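You operate a simulated robot arm through the tools that you are given. There is no shell and no other tool.

You are at the controls of a simulated robot arm. One attempt, no reset.

Task
Dry the wet sponge under the hair dryer, then switch off and unplug it.
Fine: plug in with the switch off; lay the plug on the table.

Only the result counts: the job must be done as asked and must still hold three seconds after the hand-in. Knocking over, shifting, dropping, spilling or breaking anything else fails it.

Robot
A 7-joint arm with a two-finger parallel gripper, fixed in place. Base frame: the origin is on the floor under the middle of its stand, x ahead of it, y to its left, z up; the work surface is at about z = 760. Lengths are in mm, angles in degrees, forces in N, time in s.
With the tool pointing down near the work surface it reaches from about 420 to 900 mm from the base axis. Its first joint turns from -17.0 to 126.0 degrees. Payload 1.57 kg.
The TCP is the grasp point between the finger pads, 30 mm short of the fingertips. In the tool frame z runs along the fingers and y along their closing line. Largest opening 80 mm; finger width 17, thickness 12; the body of the gripper, 40 by 82 mm, starts 80 mm behind the TCP.
Orientation is that of the tool frame in the base frame, as a unit quaternion [x, y, z, w]. With the fingers straight down and closing along the base's y, the tool's x points along the base's -x, its y along +y and its z along -z.

Tools
- The arm moves only by the tool send_rows. Its argument "steps" is a list of rows, each a list of 7 numbers: the shift along the tool's x, y, z in units of 300 mm (1.0 is 300 mm), then the turn, a rotation vector about the tool's x, y, z in units of 180 degrees (1.0 is 180 degrees), then the closure, from 0 (fully open) to 1 (shut). In form: [[dx, dy, dz, wx, wy, wz, gripper], ...]. A call has 1 to 20 rows; each row is the pose to reach, as a shift and turn from the pose commanded when the call began, along the tool's axes at that moment. A call with a number of a shift or a turn outside -1 to 1 is refused whole. Rows are played at 5 a second. More than 50 mm and 8.6 degrees between two rows, or a gripper value outside its range, and nothing of the call is played. A pose out of reach is approached as far as the arm can. The call stops where the force on the tool passes 40 N (or 10 N more than at its start, if that is more) or the arm is blocked; 0.2 s more then pass. Each finger travels about 45 mm/s and halts on what it meets, pressing with about 43 N; the grip force reading is that of the motor and also rises with nothing between the fingers. The clock runs only during rows and for 0.2 s after the last one: add rows that repeat a pose to give the fingers time. It gives the time, the measured TCP pose, the force on the tool (base axes), the opening and the grip force at its end, in the units of the frame above (readings bear some noise), with the torque about the TCP (base axes, N m) and any sound that the robot's microphone picked up, and new pictures: "views" is both (left out), scene, wrist or none.
- Cameras (640 x 400 px; columns grow to the right, rows downward): "scene" is fixed at [207.8, -647.5, 1527.2]; the picture's right is [0.82, -0.58, 0.00], its down [-0.45, -0.64, -0.62] and it looks along [0.36, 0.51, -0.78] (base axes); focal length 258 px, centre (320, 200). "wrist" rides on the gripper at [72, -7, -122] in the tool frame; the picture's right is [0.09, 1.00, 0.00], its down [-0.84, 0.08, -0.54] and it looks along [-0.54, 0.05, 0.84] (tool axes); focal length 238 px, centre (320, 200). There is no depth. A picture from a camera that has moved, and an enlarged one, comes with that camera's place and axes in the base frame and with its lens. The place of the scene camera against the robot may be out by one fixed shift of up to 18 mm in any direction.
- raise_lower(by): slides the trunk up (or, below 0, down) by that many mm; the arm rides with it, the base frame stays. It gives what a move gives, with no picture.
- zoom(camera, box): a new picture of the part [left, top, right, bottom] of that camera's present view, enlarged. The clock stands still meanwhile.
- sign_off(): hands the job in; it is judged then, once.

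Nothing tells you positions but the pictures and the camera data. Unless the task says otherwise, let go and move clear before handing in.

The tools are called after "Emit:" as name(argument=value, ...) on one line, values as JSON. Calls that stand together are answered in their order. send_rows: Moves the arm, as the interface text tells. Its arguments: {"type":"object","properties":{"steps":{"type":"array"},"views":{"type":"string","enum":["both","scene","wrist","none"]}},"required":["steps"]} The other tools are called the same way: raise_lower (by) moves the trunk up or down; zoom (camera, box) takes an enlarged picture of a part of a camera's view; sign_off () hands the job in.

At the start:

```text
time: 0.0
position: [433.5, -21.6, 1186.9]
tool_rot: [0.0, 1.0, 0.0, 0.0]
wrist_force: [-0.9, 0.5, 0.2]
wrist_torque: [0.02, 0.01, 0.05]
gripper_width: 80.0
gripper_force: 0.0
trunk travel left (down, up): [-725.0, 65.0]
```

scene: 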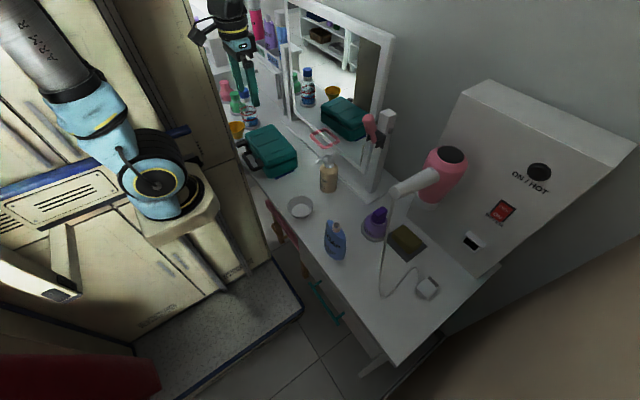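
wrist: 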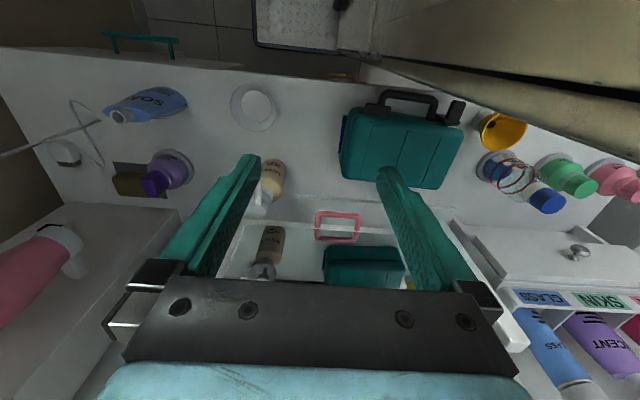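

I see a vanity table with a mirror, a pink hair dryer mounted on a wall panel, a red switch, a socket, an unplugged plug with its cord, and an olive sponge lying near a purple item. I'll enlarge the important areas before I move.

Emit:
zoom(camera="scene", box=[340, 80, 640, 320])

Emit:
zoom(camera="scene", box=[360, 200, 460, 320])

Emit:
zoom(camera="wrist", box=[0, 80, 240, 320])

Emit:
zoom(camera="scene", box=[440, 140, 560, 280])

```text
1.67 times, centred on (490, 200) of scene
camera zoom: at [207.8, -647.5, 1527.2], right [0.82, -0.58, 0.0], down [-0.45, -0.64, -0.62], along [0.36, 0.51, -0.78], focal length 430 px, centre (37, 200)
```

zoom: 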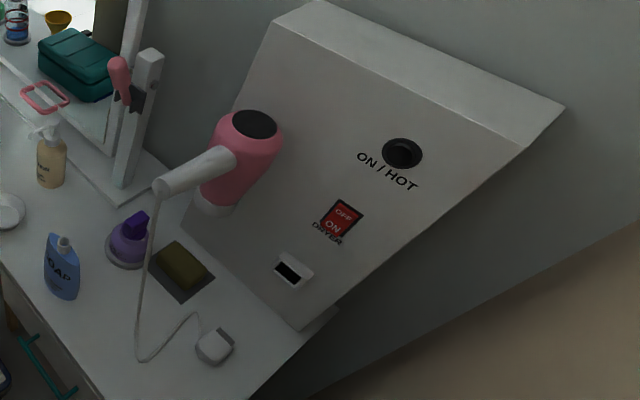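

```text
3.33 times, centred on (410, 260) of scene
camera zoom: at [207.8, -647.5, 1527.2], right [0.82, -0.58, 0.0], down [-0.45, -0.64, -0.62], along [0.36, 0.51, -0.78], focal length 860 px, centre (20, 0)
```

zoom: 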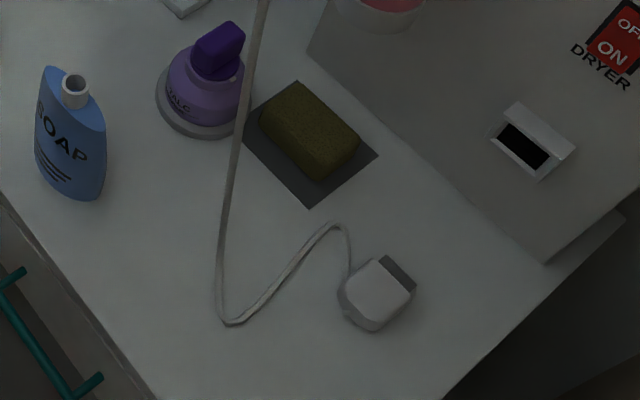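

```text
1.67 times, centred on (120, 200) of wrist
camera zoom: at [360.4, -28.7, 1308.9], right [-0.09, 1.0, 0.0], down [0.84, 0.08, 0.54], along [0.54, 0.05, -0.84], focal length 397 px, centre (653, 200)
```

zoom: 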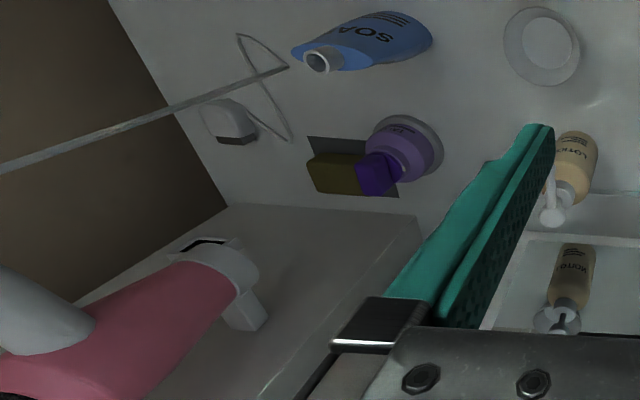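

```text
2.86 times, centred on (500, 210) of scene
camera zoom: at [207.8, -647.5, 1527.2], right [0.82, -0.58, 0.0], down [-0.45, -0.64, -0.62], along [0.36, 0.51, -0.78], focal length 737 px, centre (-194, 171)
```

zoom: 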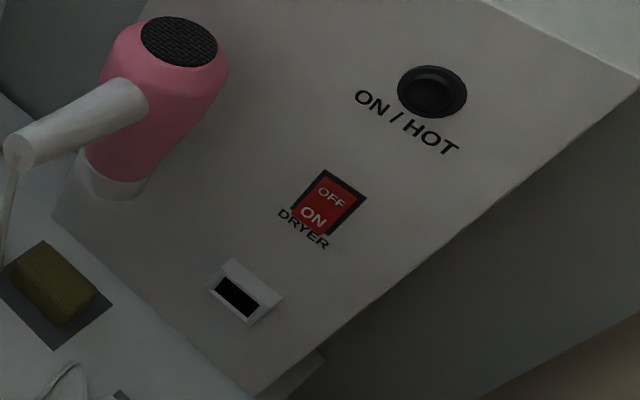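

The dryer nozzle seems to sit directly above the sponge, at about (690, -465). I put the plug at about (625, -607) on the table, and the socket at about (770, -606, 880) on the vertical panel. The switch is above the socket at z≈1035. Next I'll check the arm's layout and the plug up close.

Emit:
zoom(camera="scene", box=[0, 0, 320, 260])

Emit:
zoom(camera="scene", box=[400, 260, 460, 310])

Emit:
zoom(camera="scene", box=[450, 220, 500, 260])

Emit:
zoom(camera="scene", box=[470, 150, 570, 240])

```text
1.54 times, centred on (160, 130) of scene
camera zoom: at [207.8, -647.5, 1527.2], right [0.82, -0.58, 0.0], down [-0.45, -0.64, -0.62], along [0.36, 0.51, -0.78], focal length 397 px, centre (566, 308)
```

zoom: 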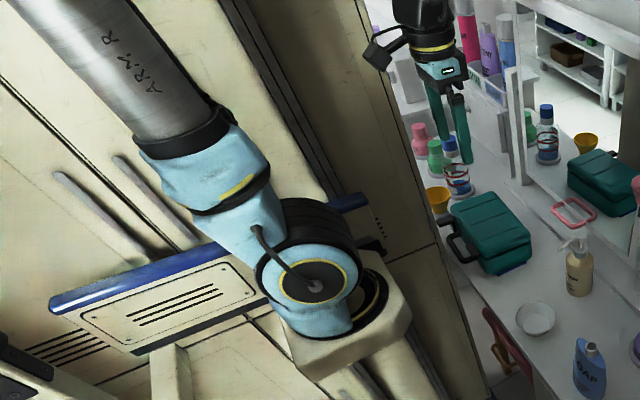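

```text
8.00 times, centred on (430, 285) of scene
camera zoom: at [207.8, -647.5, 1527.2], right [0.82, -0.58, 0.0], down [-0.45, -0.64, -0.62], along [0.36, 0.51, -0.78], focal length 2063 px, centre (-560, -480)
```

zoom: 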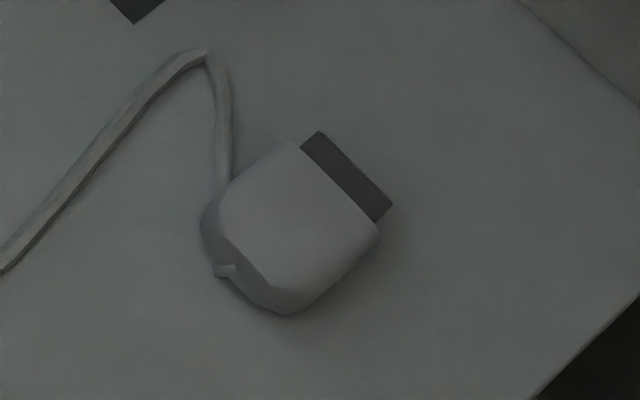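

```text
10.00 times, centred on (475, 240) of scene
camera zoom: at [207.8, -647.5, 1527.2], right [0.82, -0.58, 0.0], down [-0.45, -0.64, -0.62], along [0.36, 0.51, -0.78], focal length 2579 px, centre (-1230, -200)
```

zoom: 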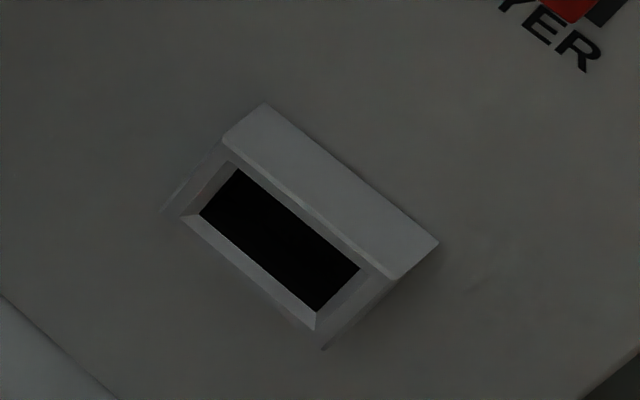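

```text
4.44 times, centred on (520, 195) of scene
camera zoom: at [207.8, -647.5, 1527.2], right [0.82, -0.58, 0.0], down [-0.45, -0.64, -0.62], along [0.36, 0.51, -0.78], focal length 1146 px, centre (-569, 222)
```

zoom: 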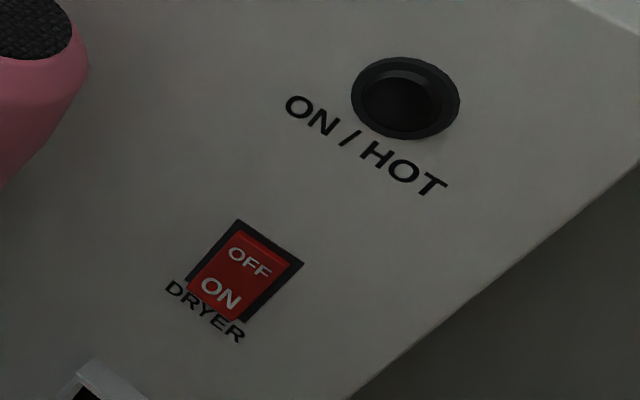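

The wrist view confirms these positions: sponge near (692, -465), plug near (622, -605), dryer nozzle near (700, -468, 985). The dryer handle sticks out toward -x at z≈1100–1150, with its cord hanging from the end. I'll move sideways at the current height to scout the handle and cord and see how the arm holds itself.

Emit:
send_rows(steps=[[0, -0.13, 0, 0, 0, 0, 0], [0, -0.26, 0, 0, 0, 0, 0], [0, -0.39, 0, 0, 0, 0, 0], [0, -0.52, 0, 0, 0, 0, 0], [0, -0.65, 0, 0, 0, 0, 0], [0, -0.78, 0, 0, 0, 0, 0]], views="both")

```text
time: 1.4
position: [431.3, -254.9, 1188.2]
tool_rot: [-0.001, 1.0, 0.0, 0.0]
wrist_force: [-1.1, 0.7, -0.1]
wrist_torque: [-0.03, -0.03, 0.02]
gripper_width: 79.9
gripper_force: 0.2
trunk travel left (down, up): [-725.0, 65.0]
camera wrist: at [358.8, -262.0, 1310.5], right [-0.09, 1.0, 0.0], down [0.84, 0.08, 0.54], along [0.54, 0.05, -0.84], focal length 238 px, centre (320, 200)
```

scene: 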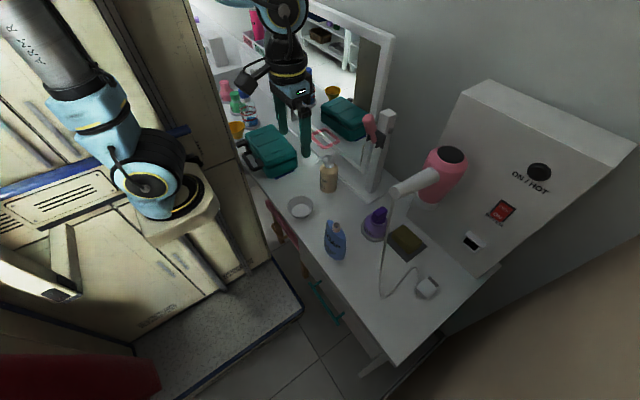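
wrist: 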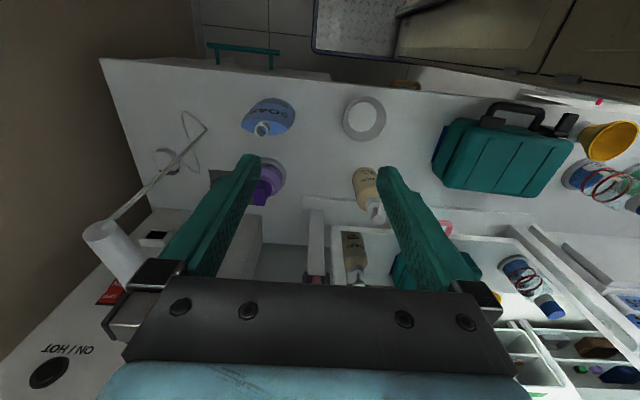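

The handle end is near (521, -458, 1140), and the cord drops from it to the table near (541, -507). The forearm would be right over it if I reached straight down to the plug. I'll swing wide along y at this height and then pitch the tool forward.

Emit:
send_rows(steps=[[0.02, -0.14, 0, 0, 0, 0, 0], [0.04, -0.28, 0, 0, 0, 0, 0], [0.06, -0.42, 0, 0, 0, 0, 0], [0.08, -0.56, 0, 0, 0, 0, 0], [0.1, -0.7, 0, 0, 0, 0, 0], [0.1, -0.84, 0, 0, 0, 0, 0], [0.1, -0.98, 0, 0, 0, 0, 0]], views="both")

```text
time: 3.0
position: [403.5, -549.9, 1189.4]
tool_rot: [0.0, 1.0, 0.0, 0.0]
wrist_force: [1.1, -0.1, 0.5]
wrist_torque: [-0.02, -0.01, -0.04]
gripper_width: 79.8
gripper_force: 0.1
trunk travel left (down, up): [-725.0, 65.0]
camera wrist: at [331.2, -556.5, 1310.8], right [-0.09, 1.0, 0.0], down [0.84, 0.08, 0.54], along [0.54, 0.05, -0.84], focal length 238 px, centre (320, 200)
```

scene: 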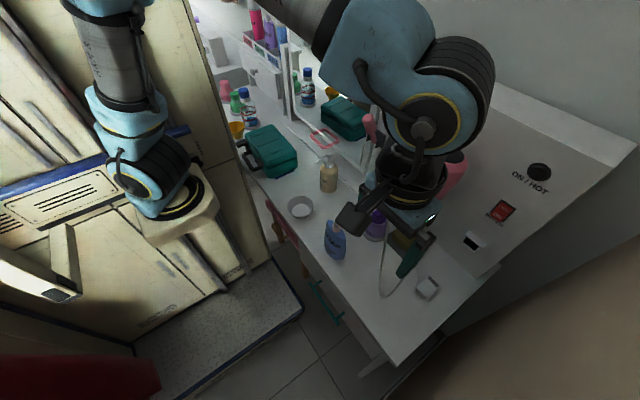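
wrist: 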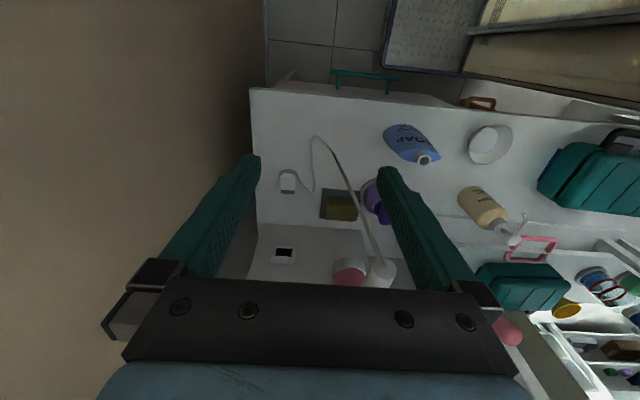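

The swing worked and the wrist view now looks down over the plug and socket. Next I'll pitch the tool forward 50° while moving toward (480, -610, 1080), so the wrist stays back and clear of the dryer handle.

Emit:
send_rows(steps=[[-0.037, -0.029, 0.052, 0, -0.0397, 0, 0], [-0.073, -0.057, 0.104, 0, -0.0794, 0, 0], [-0.11, -0.086, 0.155, 0, -0.119, 0, 0], [-0.147, -0.114, 0.207, 0, -0.1588, 0, 0], [-0.183, -0.143, 0.259, 0, -0.1985, 0, 0], [-0.22, -0.171, 0.311, 0, -0.2382, 0, 0], [-0.257, -0.2, 0.363, 0, -0.2778, 0, 0]], views="both")

```text
time: 4.6
position: [481.2, -608.8, 1078.5]
tool_rot: [0.0, 0.906, 0.0, 0.424]
wrist_force: [0.2, -0.2, -0.1]
wrist_torque: [-0.01, 0.01, -0.01]
gripper_width: 80.1
gripper_force: 0.1
trunk travel left (down, up): [-725.0, 65.0]
camera wrist: at [340.8, -616.0, 1101.2], right [-0.06, 1.0, -0.07], down [0.12, 0.08, 0.99], along [0.99, 0.05, -0.12], focal length 238 px, centre (320, 200)
```

scene: 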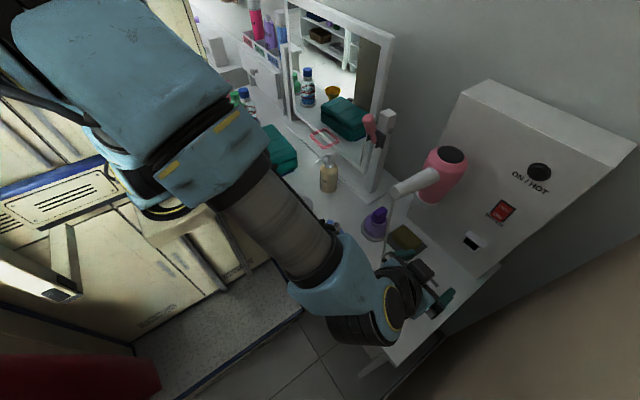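
wrist: 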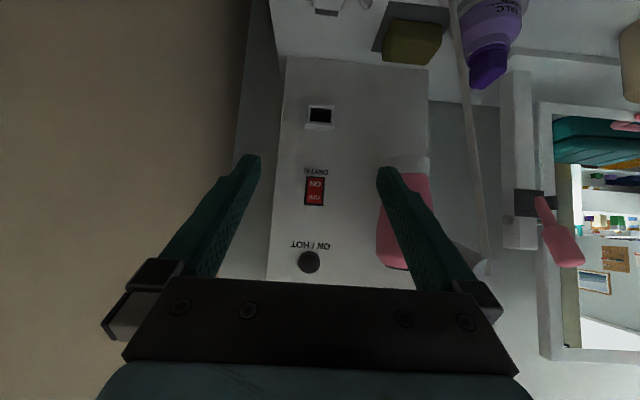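

The wrist camera now faces the panel squarely (its picture is upside-down). I read the socket at y≈-606, z≈885 and the switch at y≈-605, z≈1032, with the plug just out of view at the top. I'll lower the tool to get a good look at the plug.

Emit:
send_rows(steps=[[0.081, 0.002, 0.111, 0, 0, 0, 0], [0.162, 0.004, 0.222, 0, 0, 0, 0], [0.242, 0.006, 0.334, 0, 0, 0, 0], [0.323, 0.008, 0.445, 0, 0, 0, 0], [0.404, 0.01, 0.556, 0, 0, 0, 0]], views="both")

Emit:
zoom(camera="wrist", box=[220, 0, 420, 125])

Emit:
zoom(camera="wrist", box=[240, 60, 400, 260])

Emit:
zoom(camera="scene", box=[340, 220, 500, 340])

```text
time: 5.8
position: [529.9, -604.8, 880.9]
tool_rot: [0.0, 0.906, -0.001, 0.423]
wrist_force: [-0.5, -0.3, -0.4]
wrist_torque: [0.02, -0.02, 0.0]
gripper_width: 80.2
gripper_force: 0.1
trunk travel left (down, up): [-725.0, 65.0]
camera wrist: at [390.2, -611.8, 903.3], right [-0.06, 1.0, -0.07], down [0.12, 0.08, 0.99], along [0.99, 0.05, -0.13], focal length 238 px, centre (320, 200)
```

scene: 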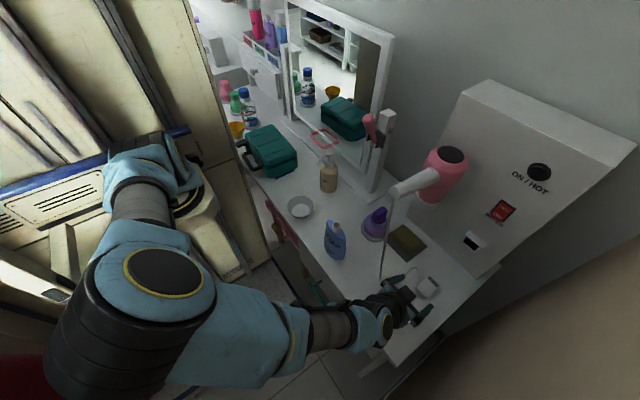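
wrist: 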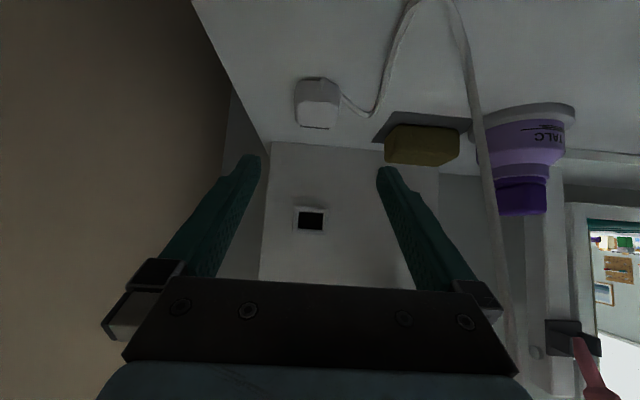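

```text
3.20 times, centred on (320, 62) of wrist
camera zoom: at [390.2, -611.8, 903.3], right [-0.06, 1.0, -0.07], down [0.12, 0.08, 0.99], along [0.99, 0.05, -0.13], focal length 763 px, centre (320, 640)
```

zoom: 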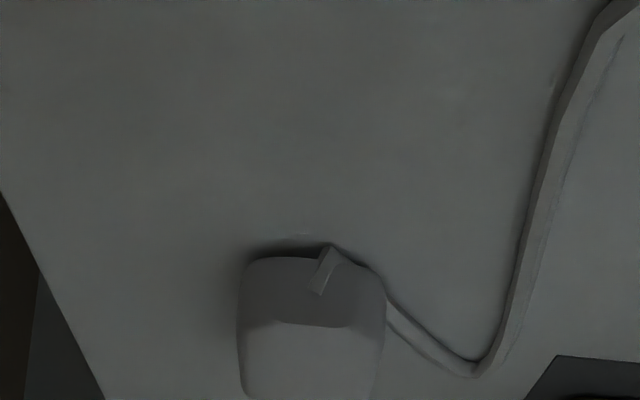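

```text
2.00 times, centred on (320, 160) of wrist
camera zoom: at [390.2, -611.8, 903.3], right [-0.06, 1.0, -0.07], down [0.12, 0.08, 0.99], along [0.99, 0.05, -0.13], focal length 477 px, centre (320, 280)
```

zoom: 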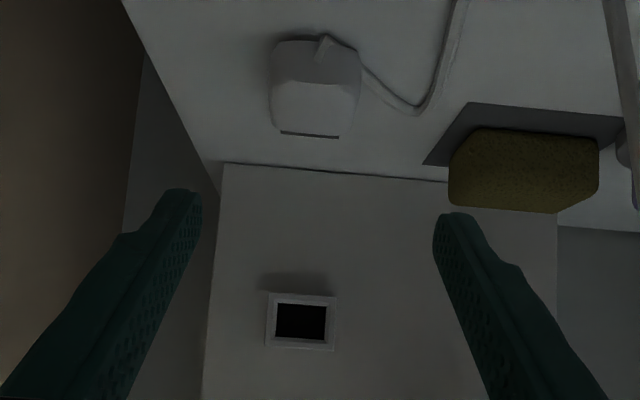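

```text
3.33 times, centred on (420, 280) of scene
camera zoom: at [207.8, -647.5, 1527.2], right [0.82, -0.58, 0.0], down [-0.45, -0.64, -0.62], along [0.36, 0.51, -0.78], focal length 860 px, centre (-13, -67)
```

zoom: 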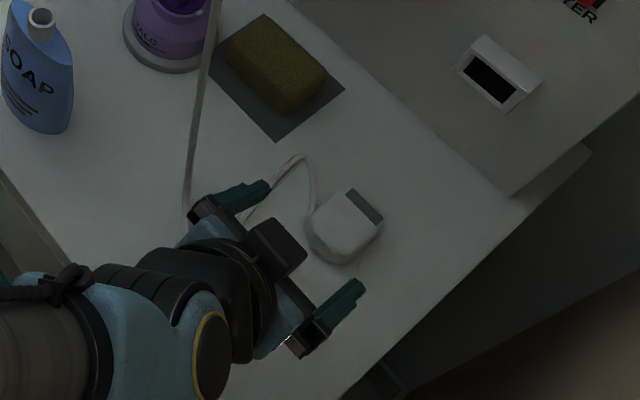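

The plug lies flat with its blade pointing +x, aligned with the socket. Its body runs x≈600–650, y≈-611±21, with the top at z≈783. The cord leaves its rear toward +y, so I'll keep the fingertips just above cord height. First I'll approach partway along the finger direction.

Emit:
send_rows(steps=[[0.008, -0.01, 0.137, 0, 0, 0, 0], [0.017, -0.02, 0.275, 0, 0, 0, 0], [0.017, -0.02, 0.275, 0, 0, 0, 0]], views="both")

Emit:
zoom(camera="wrist", box=[200, 60, 440, 240])

Emit:
zoom(camera="scene", box=[370, 220, 490, 320])

```text
time: 6.6
position: [589.7, -610.1, 823.5]
tool_rot: [0.0, 0.906, 0.0, 0.423]
wrist_force: [0.7, 0.1, -0.1]
wrist_torque: [0.02, 0.03, 0.01]
gripper_width: 79.9
gripper_force: 0.1
trunk travel left (down, up): [-725.0, 65.0]
camera wrist: at [448.9, -617.2, 845.5], right [-0.06, 1.0, -0.07], down [0.12, 0.08, 0.99], along [0.99, 0.05, -0.13], focal length 238 px, centre (320, 200)
```

scene: 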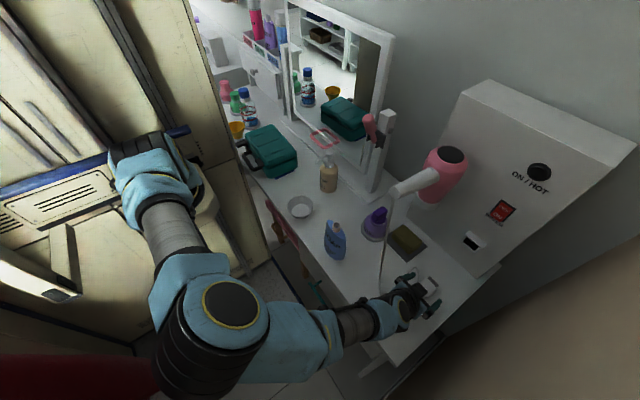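
wrist: 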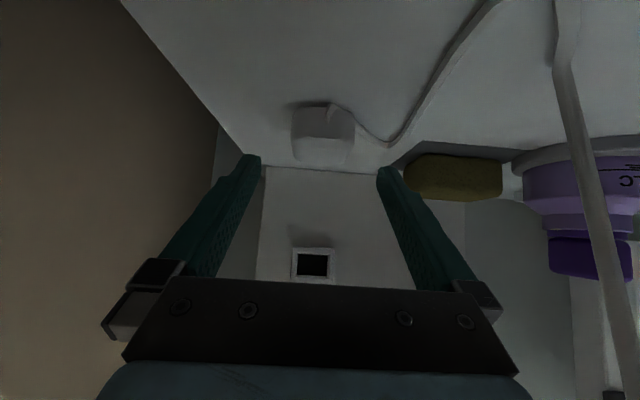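

```text
2.22 times, centred on (320, 150) of wrist
camera zoom: at [448.9, -617.2, 845.5], right [-0.06, 1.0, -0.07], down [0.12, 0.08, 0.99], along [0.99, 0.05, -0.13], focal length 530 px, centre (320, 311)
```

zoom: 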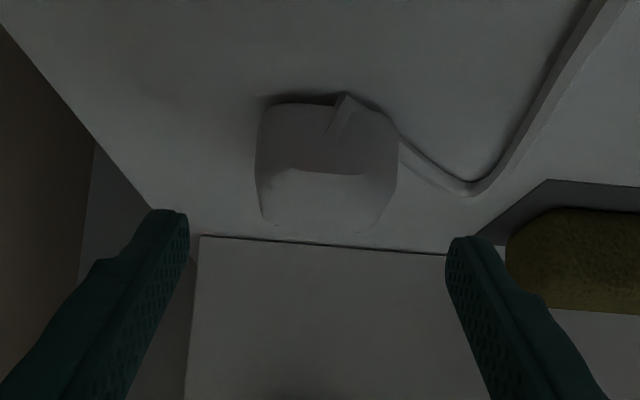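

```text
4.00 times, centred on (430, 270) of scene
camera zoom: at [207.8, -647.5, 1527.2], right [0.82, -0.58, 0.0], down [-0.45, -0.64, -0.62], along [0.36, 0.51, -0.78], focal length 1032 px, centre (-120, -80)
```

zoom: 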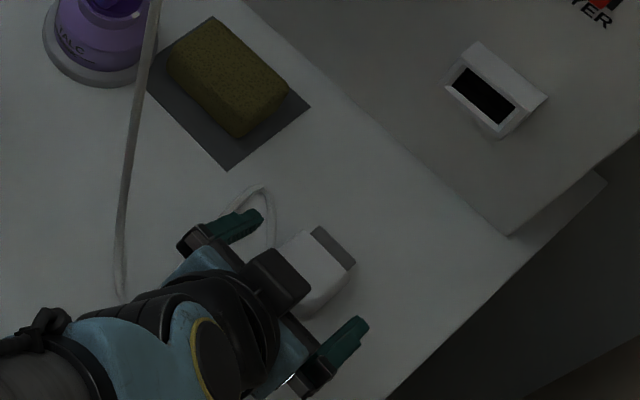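

The plug centre is at y≈-611.5, with its body at x≈598–644 and its top at z≈786. The open fingers straddle it evenly. I'll make the final descent now, still open, and check force and view before closing.

Emit:
send_rows(steps=[[0.01, -0.003, 0.041, 0, 0, 0, 0], [0.02, -0.005, 0.082, 0, 0, 0, 0], [0.03, -0.005, 0.123, 0, 0, 0, 0], [0.03, -0.005, 0.123, 0, 0, 0, 0]], views="both")

Emit:
zoom(camera="wrist", box=[200, 60, 440, 240])

Emit:
zoom(camera="scene", box=[370, 220, 490, 320])

```text
time: 7.6
position: [611.3, -614.3, 791.2]
tool_rot: [0.0, 0.906, -0.001, 0.422]
wrist_force: [-0.6, -0.5, 0.3]
wrist_torque: [0.0, -0.01, -0.06]
gripper_width: 79.9
gripper_force: 0.0
trunk travel left (down, up): [-725.0, 65.0]
camera wrist: at [471.3, -620.7, 813.4], right [-0.06, 1.0, -0.07], down [0.12, 0.08, 0.99], along [0.99, 0.05, -0.13], focal length 238 px, centre (320, 200)
```

scene: 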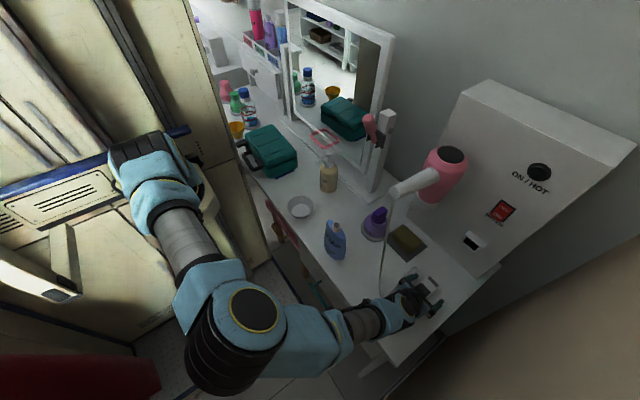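
wrist: 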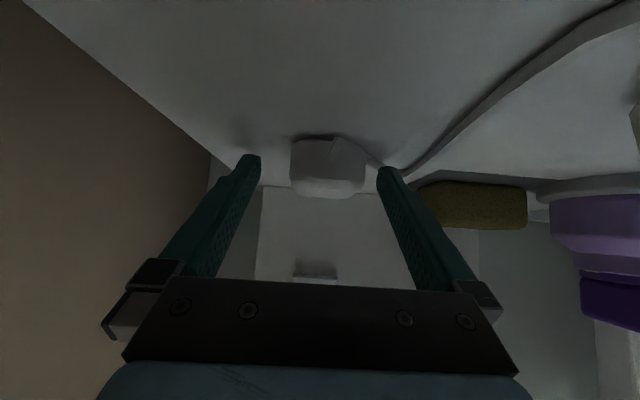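

```text
2.22 times, centred on (320, 150) of wrist
camera zoom: at [471.3, -620.7, 813.4], right [-0.06, 1.0, -0.07], down [0.12, 0.08, 0.99], along [0.99, 0.05, -0.13], focal length 530 px, centre (320, 311)
```

zoom: 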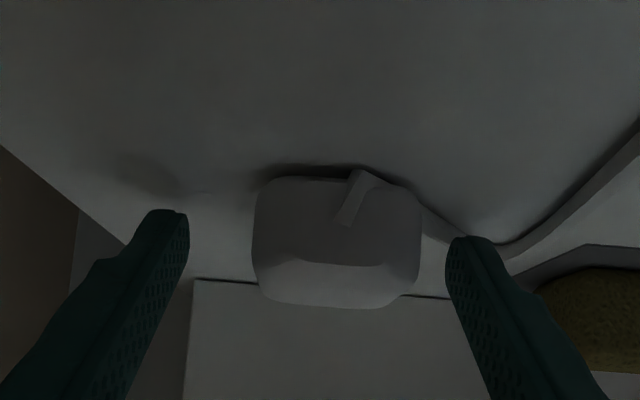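

```text
4.00 times, centred on (430, 270) of scene
camera zoom: at [207.8, -647.5, 1527.2], right [0.82, -0.58, 0.0], down [-0.45, -0.64, -0.62], along [0.36, 0.51, -0.78], focal length 1032 px, centre (-120, -80)
```

zoom: 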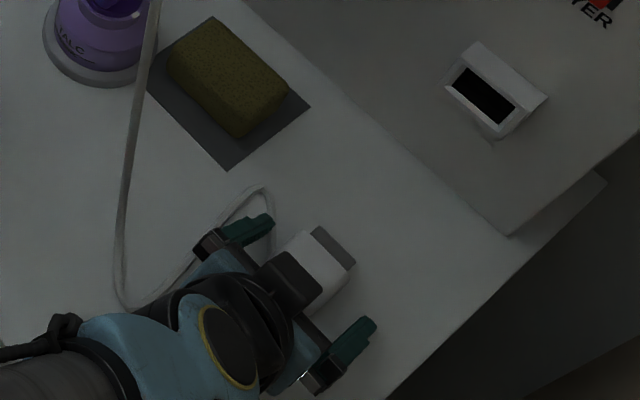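

I'm in position, but measured y is about 3–4 mm to the right of the plug's centre. I'll look closer before centring and closing.

Emit:
zoom(camera="wrist", box=[270, 120, 390, 210])

Emit:
zoom(camera="scene", box=[410, 260, 470, 305])

```text
4.44 times, centred on (330, 165) of wrist
camera zoom: at [471.3, -620.7, 813.4], right [-0.06, 1.0, -0.07], down [0.12, 0.08, 0.99], along [0.99, 0.05, -0.13], focal length 1059 px, centre (276, 356)
```

zoom: 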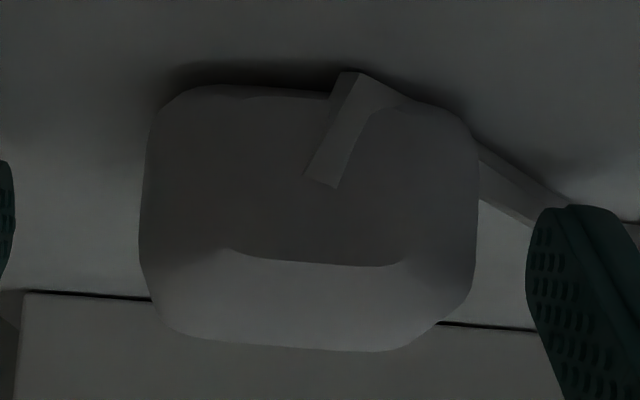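

```text
8.89 times, centred on (440, 282) of scene
camera zoom: at [207.8, -647.5, 1527.2], right [0.82, -0.58, 0.0], down [-0.45, -0.64, -0.62], along [0.36, 0.51, -0.78], focal length 2292 px, centre (-747, -533)
```

zoom: 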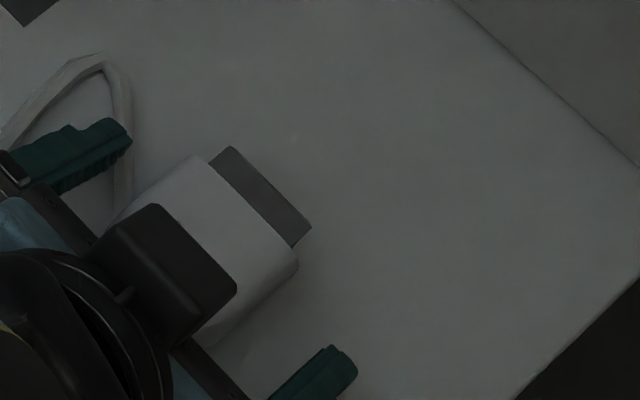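

The plug's centre is about 3.5 mm to the +y side of the tool axis. I'll shift by that and then close on the plug with a few hold rows.

Emit:
send_rows(steps=[[0, 0.0117, 0, 0, 0, 0, 0], [0, 0.0117, 0, 0, 0, 0, 0.2], [0, 0.0117, 0, 0, 0, 0, 0.4], [0, 0.0117, 0, 0, 0, 0, 0.6], [0, 0.0117, 0, 0, 0, 0, 0.6], [0, 0.0117, 0, 0, 0, 0, 0.6]], views="both")

Emit:
zoom(camera="wrist", box=[230, 100, 410, 220])

Emit:
zoom(camera="scene", box=[400, 240, 490, 305])

```text
time: 9.0
position: [612.9, -611.5, 790.1]
tool_rot: [0.0, 0.906, 0.0, 0.422]
wrist_force: [0.3, 0.7, -0.6]
wrist_torque: [0.02, 0.0, 0.0]
gripper_width: 44.7
gripper_force: 38.6
trunk travel left (down, up): [-725.0, 65.0]
camera wrist: at [471.5, -617.6, 813.4], right [-0.06, 1.0, -0.07], down [0.12, 0.08, 0.99], along [0.99, 0.05, -0.13], focal length 238 px, centre (320, 200)
```

scene: 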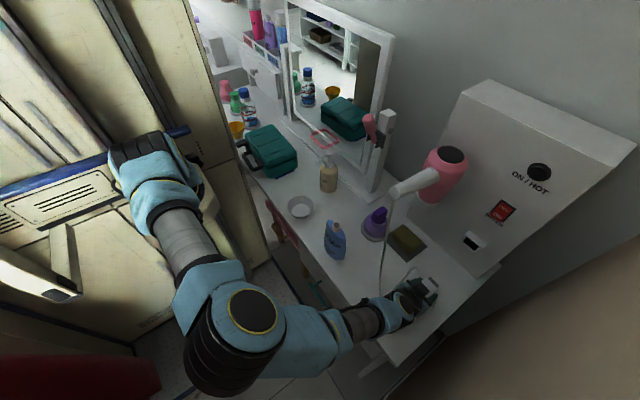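
wrist: 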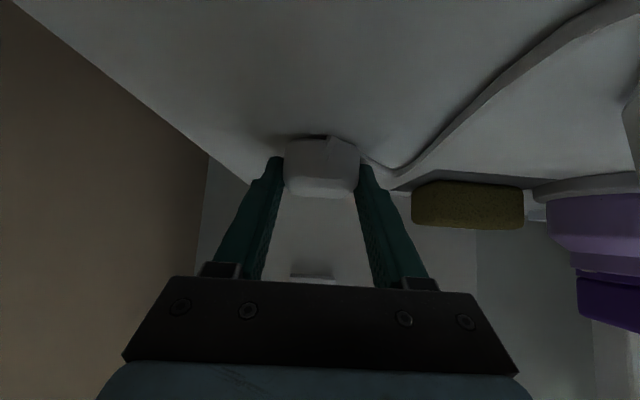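

```text
3.33 times, centred on (320, 160) of wrist
camera zoom: at [471.5, -617.6, 813.4], right [-0.06, 1.0, -0.07], down [0.12, 0.08, 0.99], along [0.99, 0.05, -0.13], focal length 794 px, centre (320, 333)
```

zoom: 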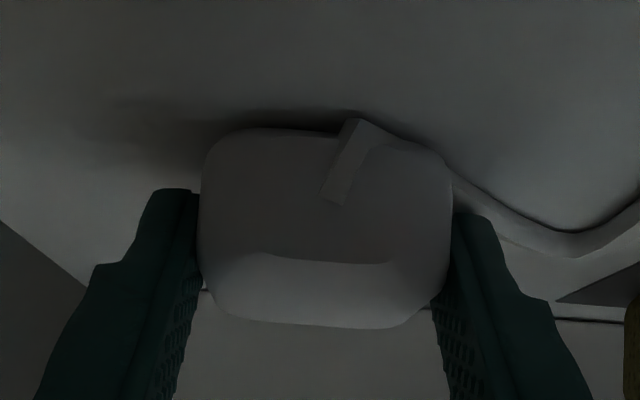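

```text
6.15 times, centred on (445, 272) of scene
camera zoom: at [207.8, -647.5, 1527.2], right [0.82, -0.58, 0.0], down [-0.45, -0.64, -0.62], along [0.36, 0.51, -0.78], focal length 1587 px, centre (-449, -246)
```

zoom: 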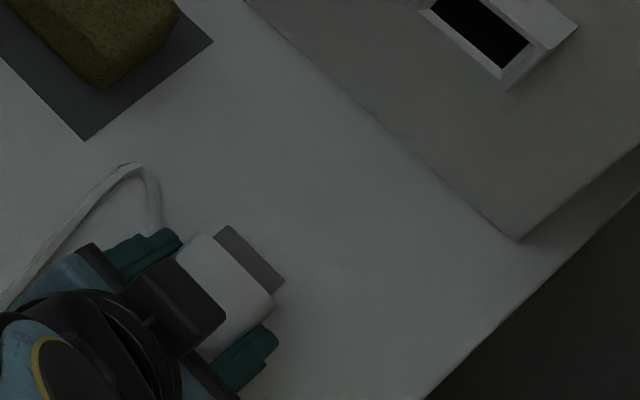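

The plug is held: width 44.7 mm, grip force 38.6 N. I'll lift it straight up about 115 mm to socket height and check alignment.

Emit:
send_rows(steps=[[-0.049, 0, -0.041, 0, 0, 0, 0.6], [-0.147, 0, -0.123, 0, 0, 0, 0.6], [-0.245, 0, -0.205, 0, 0, 0, 0.6], [-0.2936, 0, -0.2464, 0, 0, 0, 0.6], [-0.2936, 0, -0.2464, 0, 0, 0, 0.6]], views="both")

Emit:
zoom(camera="wrist", box=[230, 120, 410, 260])

Emit:
zoom(camera="scene", box=[400, 200, 510, 300])

```text
time: 10.2
position: [612.2, -610.9, 904.8]
tool_rot: [-0.001, 0.907, 0.001, 0.422]
wrist_force: [-0.4, 0.1, -0.2]
wrist_torque: [-0.04, 0.01, 0.03]
gripper_width: 44.7
gripper_force: 42.7
trunk travel left (down, up): [-725.0, 65.0]
camera wrist: at [471.6, -616.6, 927.6], right [-0.06, 1.0, -0.07], down [0.12, 0.08, 0.99], along [0.99, 0.05, -0.13], focal length 238 px, centre (320, 200)
```

scene: 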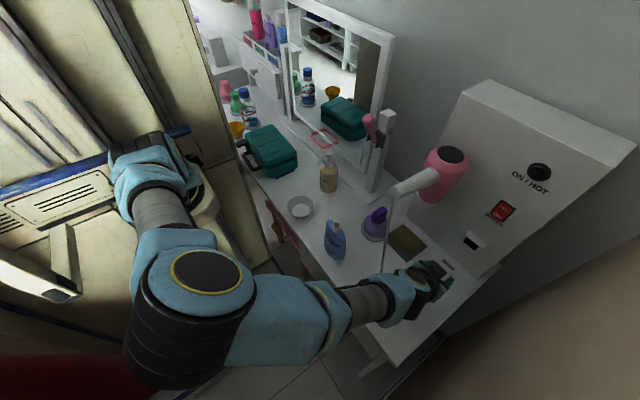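
wrist: 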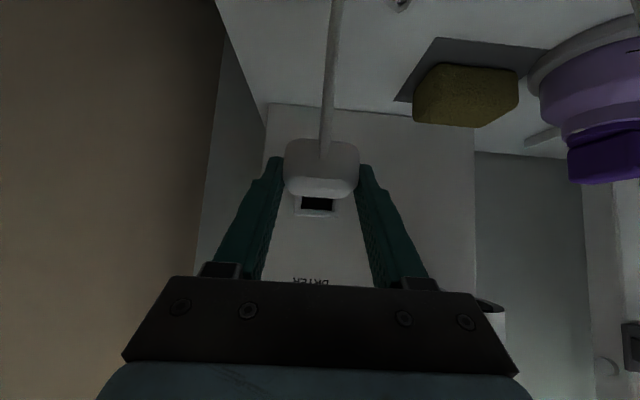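

```text
2.86 times, centred on (320, 190) of wrist
camera zoom: at [471.6, -616.6, 927.6], right [-0.06, 1.0, -0.07], down [0.12, 0.08, 0.99], along [0.99, 0.05, -0.13], focal length 681 px, centre (320, 229)
```

zoom: 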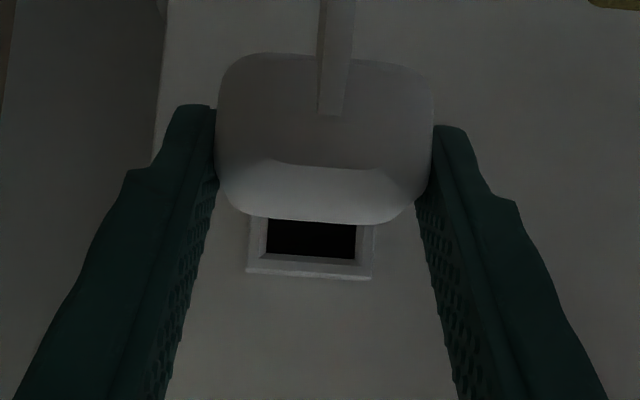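

```text
4.00 times, centred on (455, 250) of scene
camera zoom: at [207.8, -647.5, 1527.2], right [0.82, -0.58, 0.0], down [-0.45, -0.64, -0.62], along [0.36, 0.51, -0.78], focal length 1032 px, centre (-220, 0)
```

zoom: 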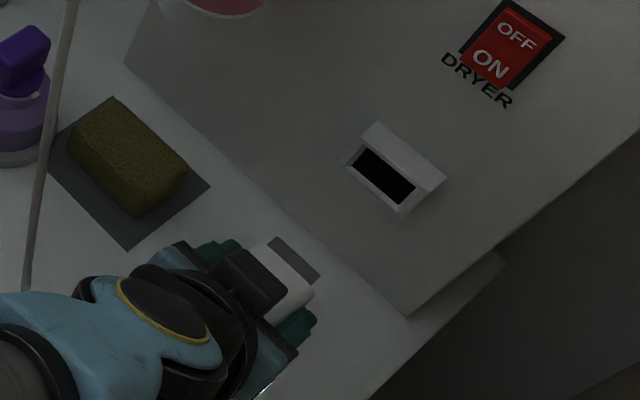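

The plug is lifted level and close to socket height. I measure the socket 3–5 mm toward +y from the plug and about even in z, so I'll enlarge the scene view for a more exact alignment.

Emit:
zoom(camera="scene", box=[430, 225, 500, 275])

Emit:
zoom(camera="wrist", box=[280, 130, 360, 230])

```text
8.00 times, centred on (465, 250) of scene
camera zoom: at [207.8, -647.5, 1527.2], right [0.82, -0.58, 0.0], down [-0.45, -0.64, -0.62], along [0.36, 0.51, -0.78], focal length 2063 px, centre (-840, -200)
```

zoom: 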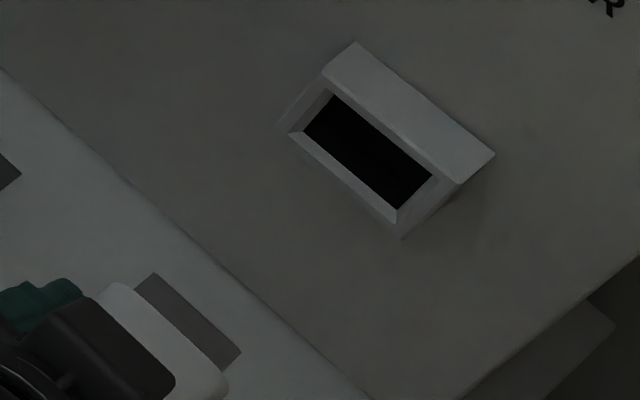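

```text
4.00 times, centred on (320, 180) of wrist
camera zoom: at [471.6, -616.6, 927.6], right [-0.06, 1.0, -0.07], down [0.12, 0.08, 0.99], along [0.99, 0.05, -0.13], focal length 953 px, centre (320, 280)
```

zoom: 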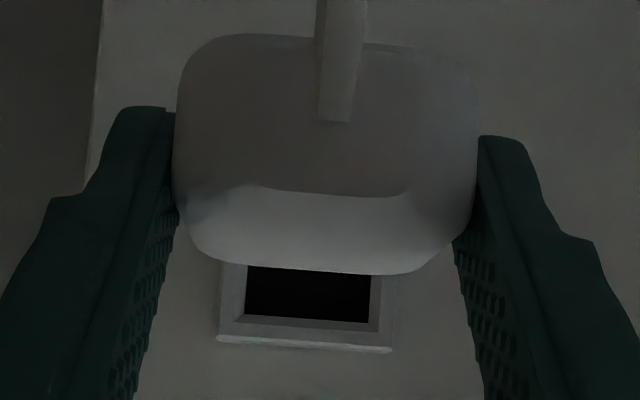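

The socket frame protrudes to x≈758, centred at y≈-604 to -605.5, z≈888. The blade tip is at x≈658, y≈-607 to -610. I'll shift about +4.3 mm in y and advance 75 mm, then look again.

Emit:
send_rows(steps=[[-0.032, 0.0143, 0.039, 0, 0, 0, 0.6], [-0.064, 0.0143, 0.078, 0, 0, 0, 0.6], [-0.096, 0.0143, 0.117, 0, 0, 0, 0.6], [-0.128, 0.0143, 0.156, 0, 0, 0, 0.6], [-0.158, 0.0143, 0.1937, 0, 0, 0, 0.6], [-0.158, 0.0143, 0.1937, 0, 0, 0, 0.6]], views="both")

Emit:
zoom(camera="scene", box=[440, 220, 500, 265])

Emit:
zoom(camera="wrist", box=[270, 130, 370, 230])

```text
time: 11.6
position: [686.6, -604.5, 902.9]
tool_rot: [0.0, 0.906, 0.0, 0.423]
wrist_force: [-1.1, -0.4, -0.4]
wrist_torque: [0.02, 0.02, 0.0]
gripper_width: 44.7
gripper_force: 43.0
trunk travel left (down, up): [-725.0, 65.0]
camera wrist: at [546.5, -612.1, 927.0], right [-0.06, 1.0, -0.07], down [0.12, 0.08, 0.99], along [0.99, 0.05, -0.13], focal length 238 px, centre (320, 200)
```

scene: 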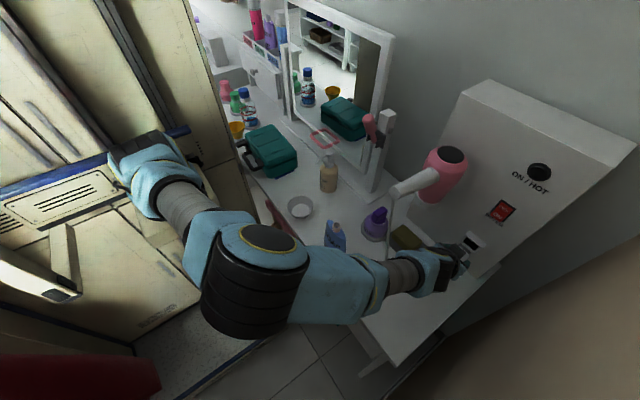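
wrist: 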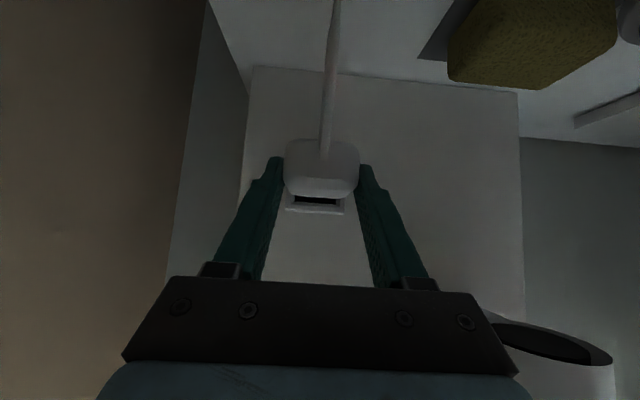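

```text
8.89 times, centred on (470, 242) of scene
camera zoom: at [207.8, -647.5, 1527.2], right [0.82, -0.58, 0.0], down [-0.45, -0.64, -0.62], along [0.36, 0.51, -0.78], focal length 2292 px, centre (-1013, -178)
```

zoom: 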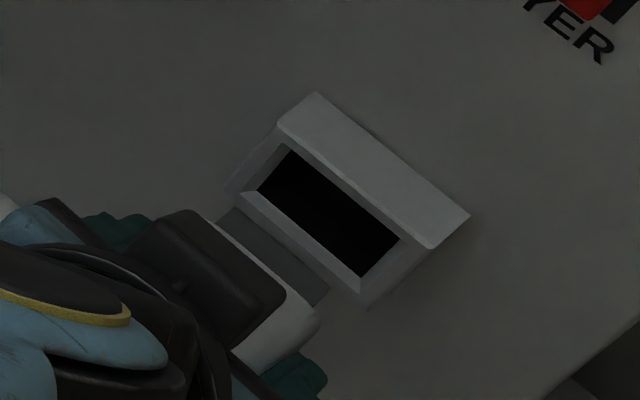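

```text
4.00 times, centred on (320, 180) of wrist
camera zoom: at [546.5, -612.1, 927.0], right [-0.06, 1.0, -0.07], down [0.12, 0.08, 0.99], along [0.99, 0.05, -0.13], focal length 953 px, centre (320, 280)
```

zoom: 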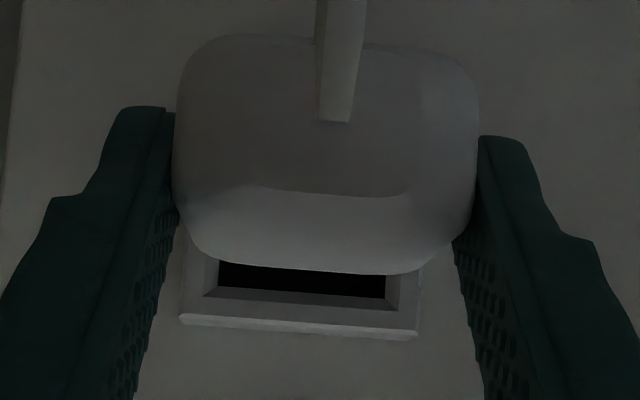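

Blade and slot now agree to within about 1 mm in both y and z. The blade tip is about 20 mm before the frame. I'll push straight +x in small steps and watch the force.

Emit:
send_rows(steps=[[-0.0129, 0, 0.0153, 0, 0, 0, 0.6], [-0.0257, 0, 0.0306, 0, 0, 0, 0.6], [-0.0386, 0, 0.046, 0, 0, 0, 0.6], [-0.05, 0, 0.0596, 0, 0, 0, 0.6], [-0.0621, 0, 0.074, 0, 0, 0, 0.6], [-0.0621, 0, 0.074, 0, 0, 0, 0.6]], views="both")

Emit:
zoom(camera="scene", box=[440, 220, 500, 265])

Emit:
zoom(camera="wrist", box=[270, 130, 370, 230])

```text
time: 13.0
position: [715.9, -605.6, 904.0]
tool_rot: [-0.001, 0.906, 0.0, 0.423]
wrist_force: [-0.1, 0.5, -0.7]
wrist_torque: [0.01, 0.01, 0.02]
gripper_width: 44.7
gripper_force: 43.3
trunk travel left (down, up): [-725.0, 65.0]
camera wrist: at [575.9, -612.9, 927.7], right [-0.06, 1.0, -0.07], down [0.12, 0.08, 0.99], along [0.99, 0.05, -0.13], focal length 238 px, centre (320, 200)
```

scene: 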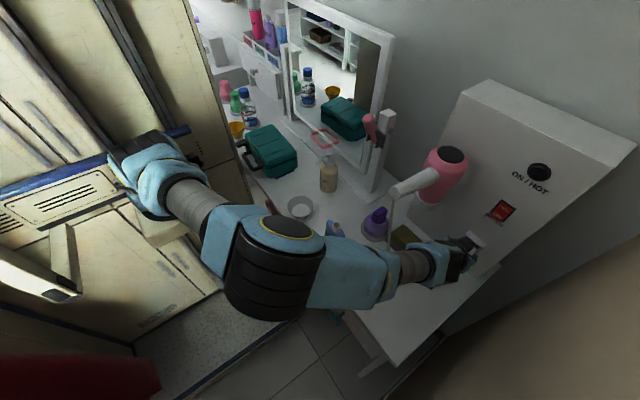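
wrist: 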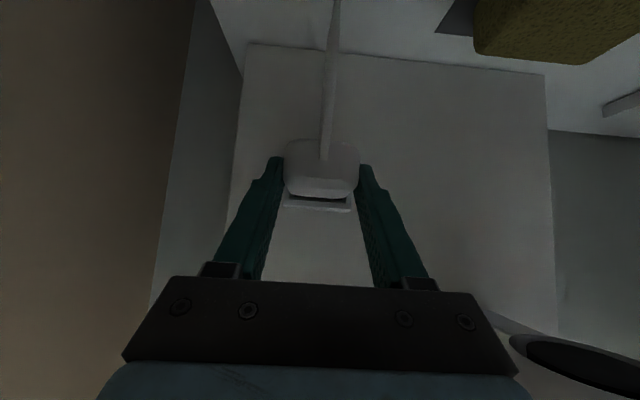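

```text
8.89 times, centred on (470, 242) of scene
camera zoom: at [207.8, -647.5, 1527.2], right [0.82, -0.58, 0.0], down [-0.45, -0.64, -0.62], along [0.36, 0.51, -0.78], focal length 2292 px, centre (-1013, -178)
```

zoom: 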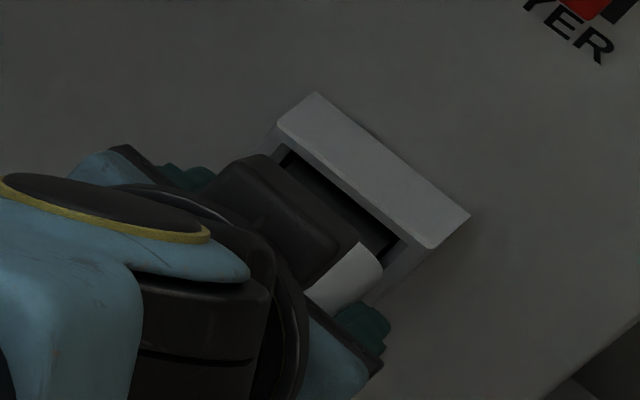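

```text
4.00 times, centred on (320, 180) of wrist
camera zoom: at [575.9, -612.9, 927.7], right [-0.06, 1.0, -0.07], down [0.12, 0.08, 0.99], along [0.99, 0.05, -0.13], focal length 953 px, centre (320, 280)
```

zoom: 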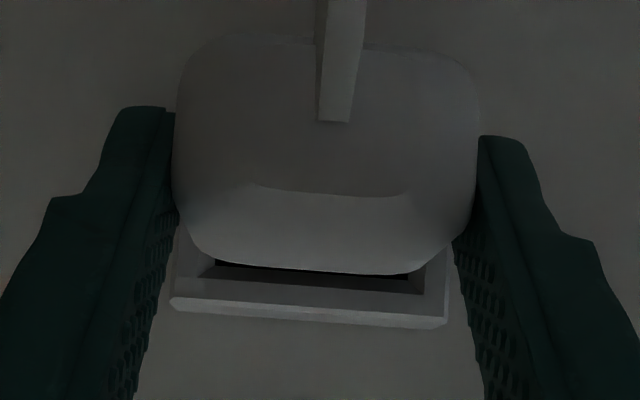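

The blade is entering the slot with no contact force, and the socket still looks about 1 mm toward +y. I'll continue +x with that small correction until it seats.

Emit:
send_rows(steps=[[-0.0086, 0.0033, 0.0102, 0, 0, 0, 0.6], [-0.0171, 0.0033, 0.0204, 0, 0, 0, 0.6], [-0.0257, 0.0033, 0.0306, 0, 0, 0, 0.6], [-0.0343, 0.0033, 0.0409, 0, 0, 0, 0.6], [-0.0343, 0.0033, 0.0409, 0, 0, 0, 0.6]], views="both")

Emit:
zoom(camera="scene", box=[440, 210, 510, 265])

Emit:
zoom(camera="wrist", box=[270, 130, 370, 230])

```text
time: 13.9
position: [724.1, -605.5, 905.4]
tool_rot: [0.001, 0.908, 0.001, 0.42]
wrist_force: [-20.4, 9.7, 13.6]
wrist_torque: [0.06, -0.37, 0.19]
gripper_width: 44.6
gripper_force: 42.9
trunk travel left (down, up): [-725.0, 65.0]
stopped in row 4: the force on the tool passed its limit at 47 N (the readings are from after the stop); the commanded pose is now the measured one
camera wrist: at [583.6, -612.6, 928.5], right [-0.06, 1.0, -0.07], down [0.13, 0.07, 0.99], along [0.99, 0.05, -0.13], focal length 238 px, centre (320, 200)
```

scene: 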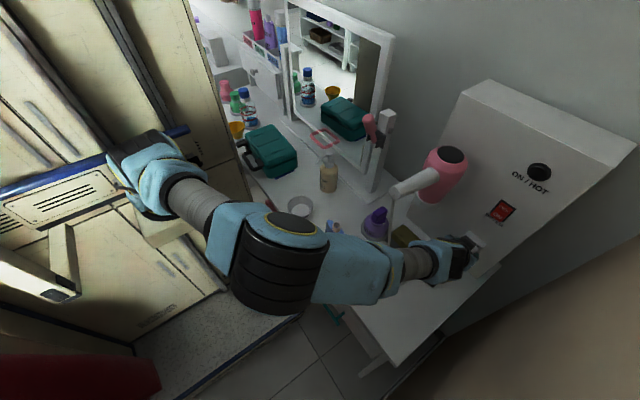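
wrist: 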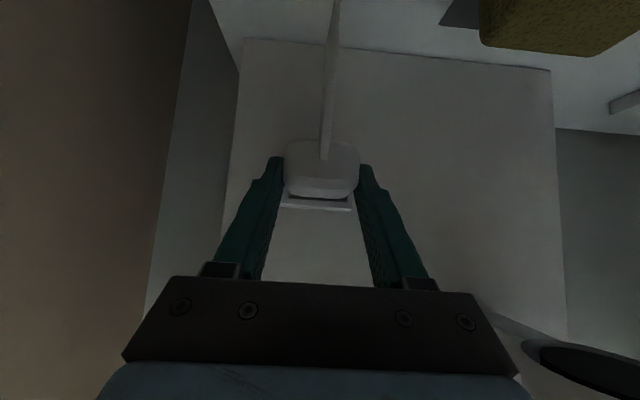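

```text
7.27 times, centred on (475, 238) of scene
camera zoom: at [207.8, -647.5, 1527.2], right [0.82, -0.58, 0.0], down [-0.45, -0.64, -0.62], along [0.36, 0.51, -0.78], focal length 1875 px, centre (-807, -73)
```

zoom: 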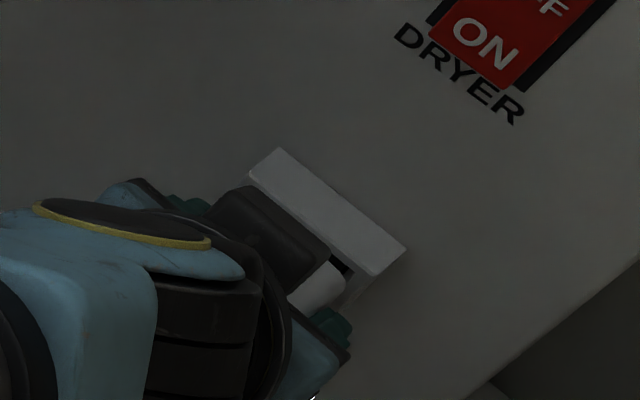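

```text
4.00 times, centred on (320, 180) of wrist
camera zoom: at [583.6, -612.6, 928.5], right [-0.06, 1.0, -0.07], down [0.13, 0.07, 0.99], along [0.99, 0.05, -0.13], focal length 953 px, centre (320, 280)
```

zoom: 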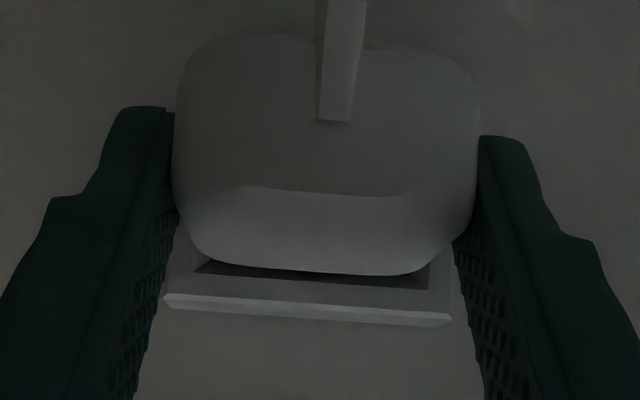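

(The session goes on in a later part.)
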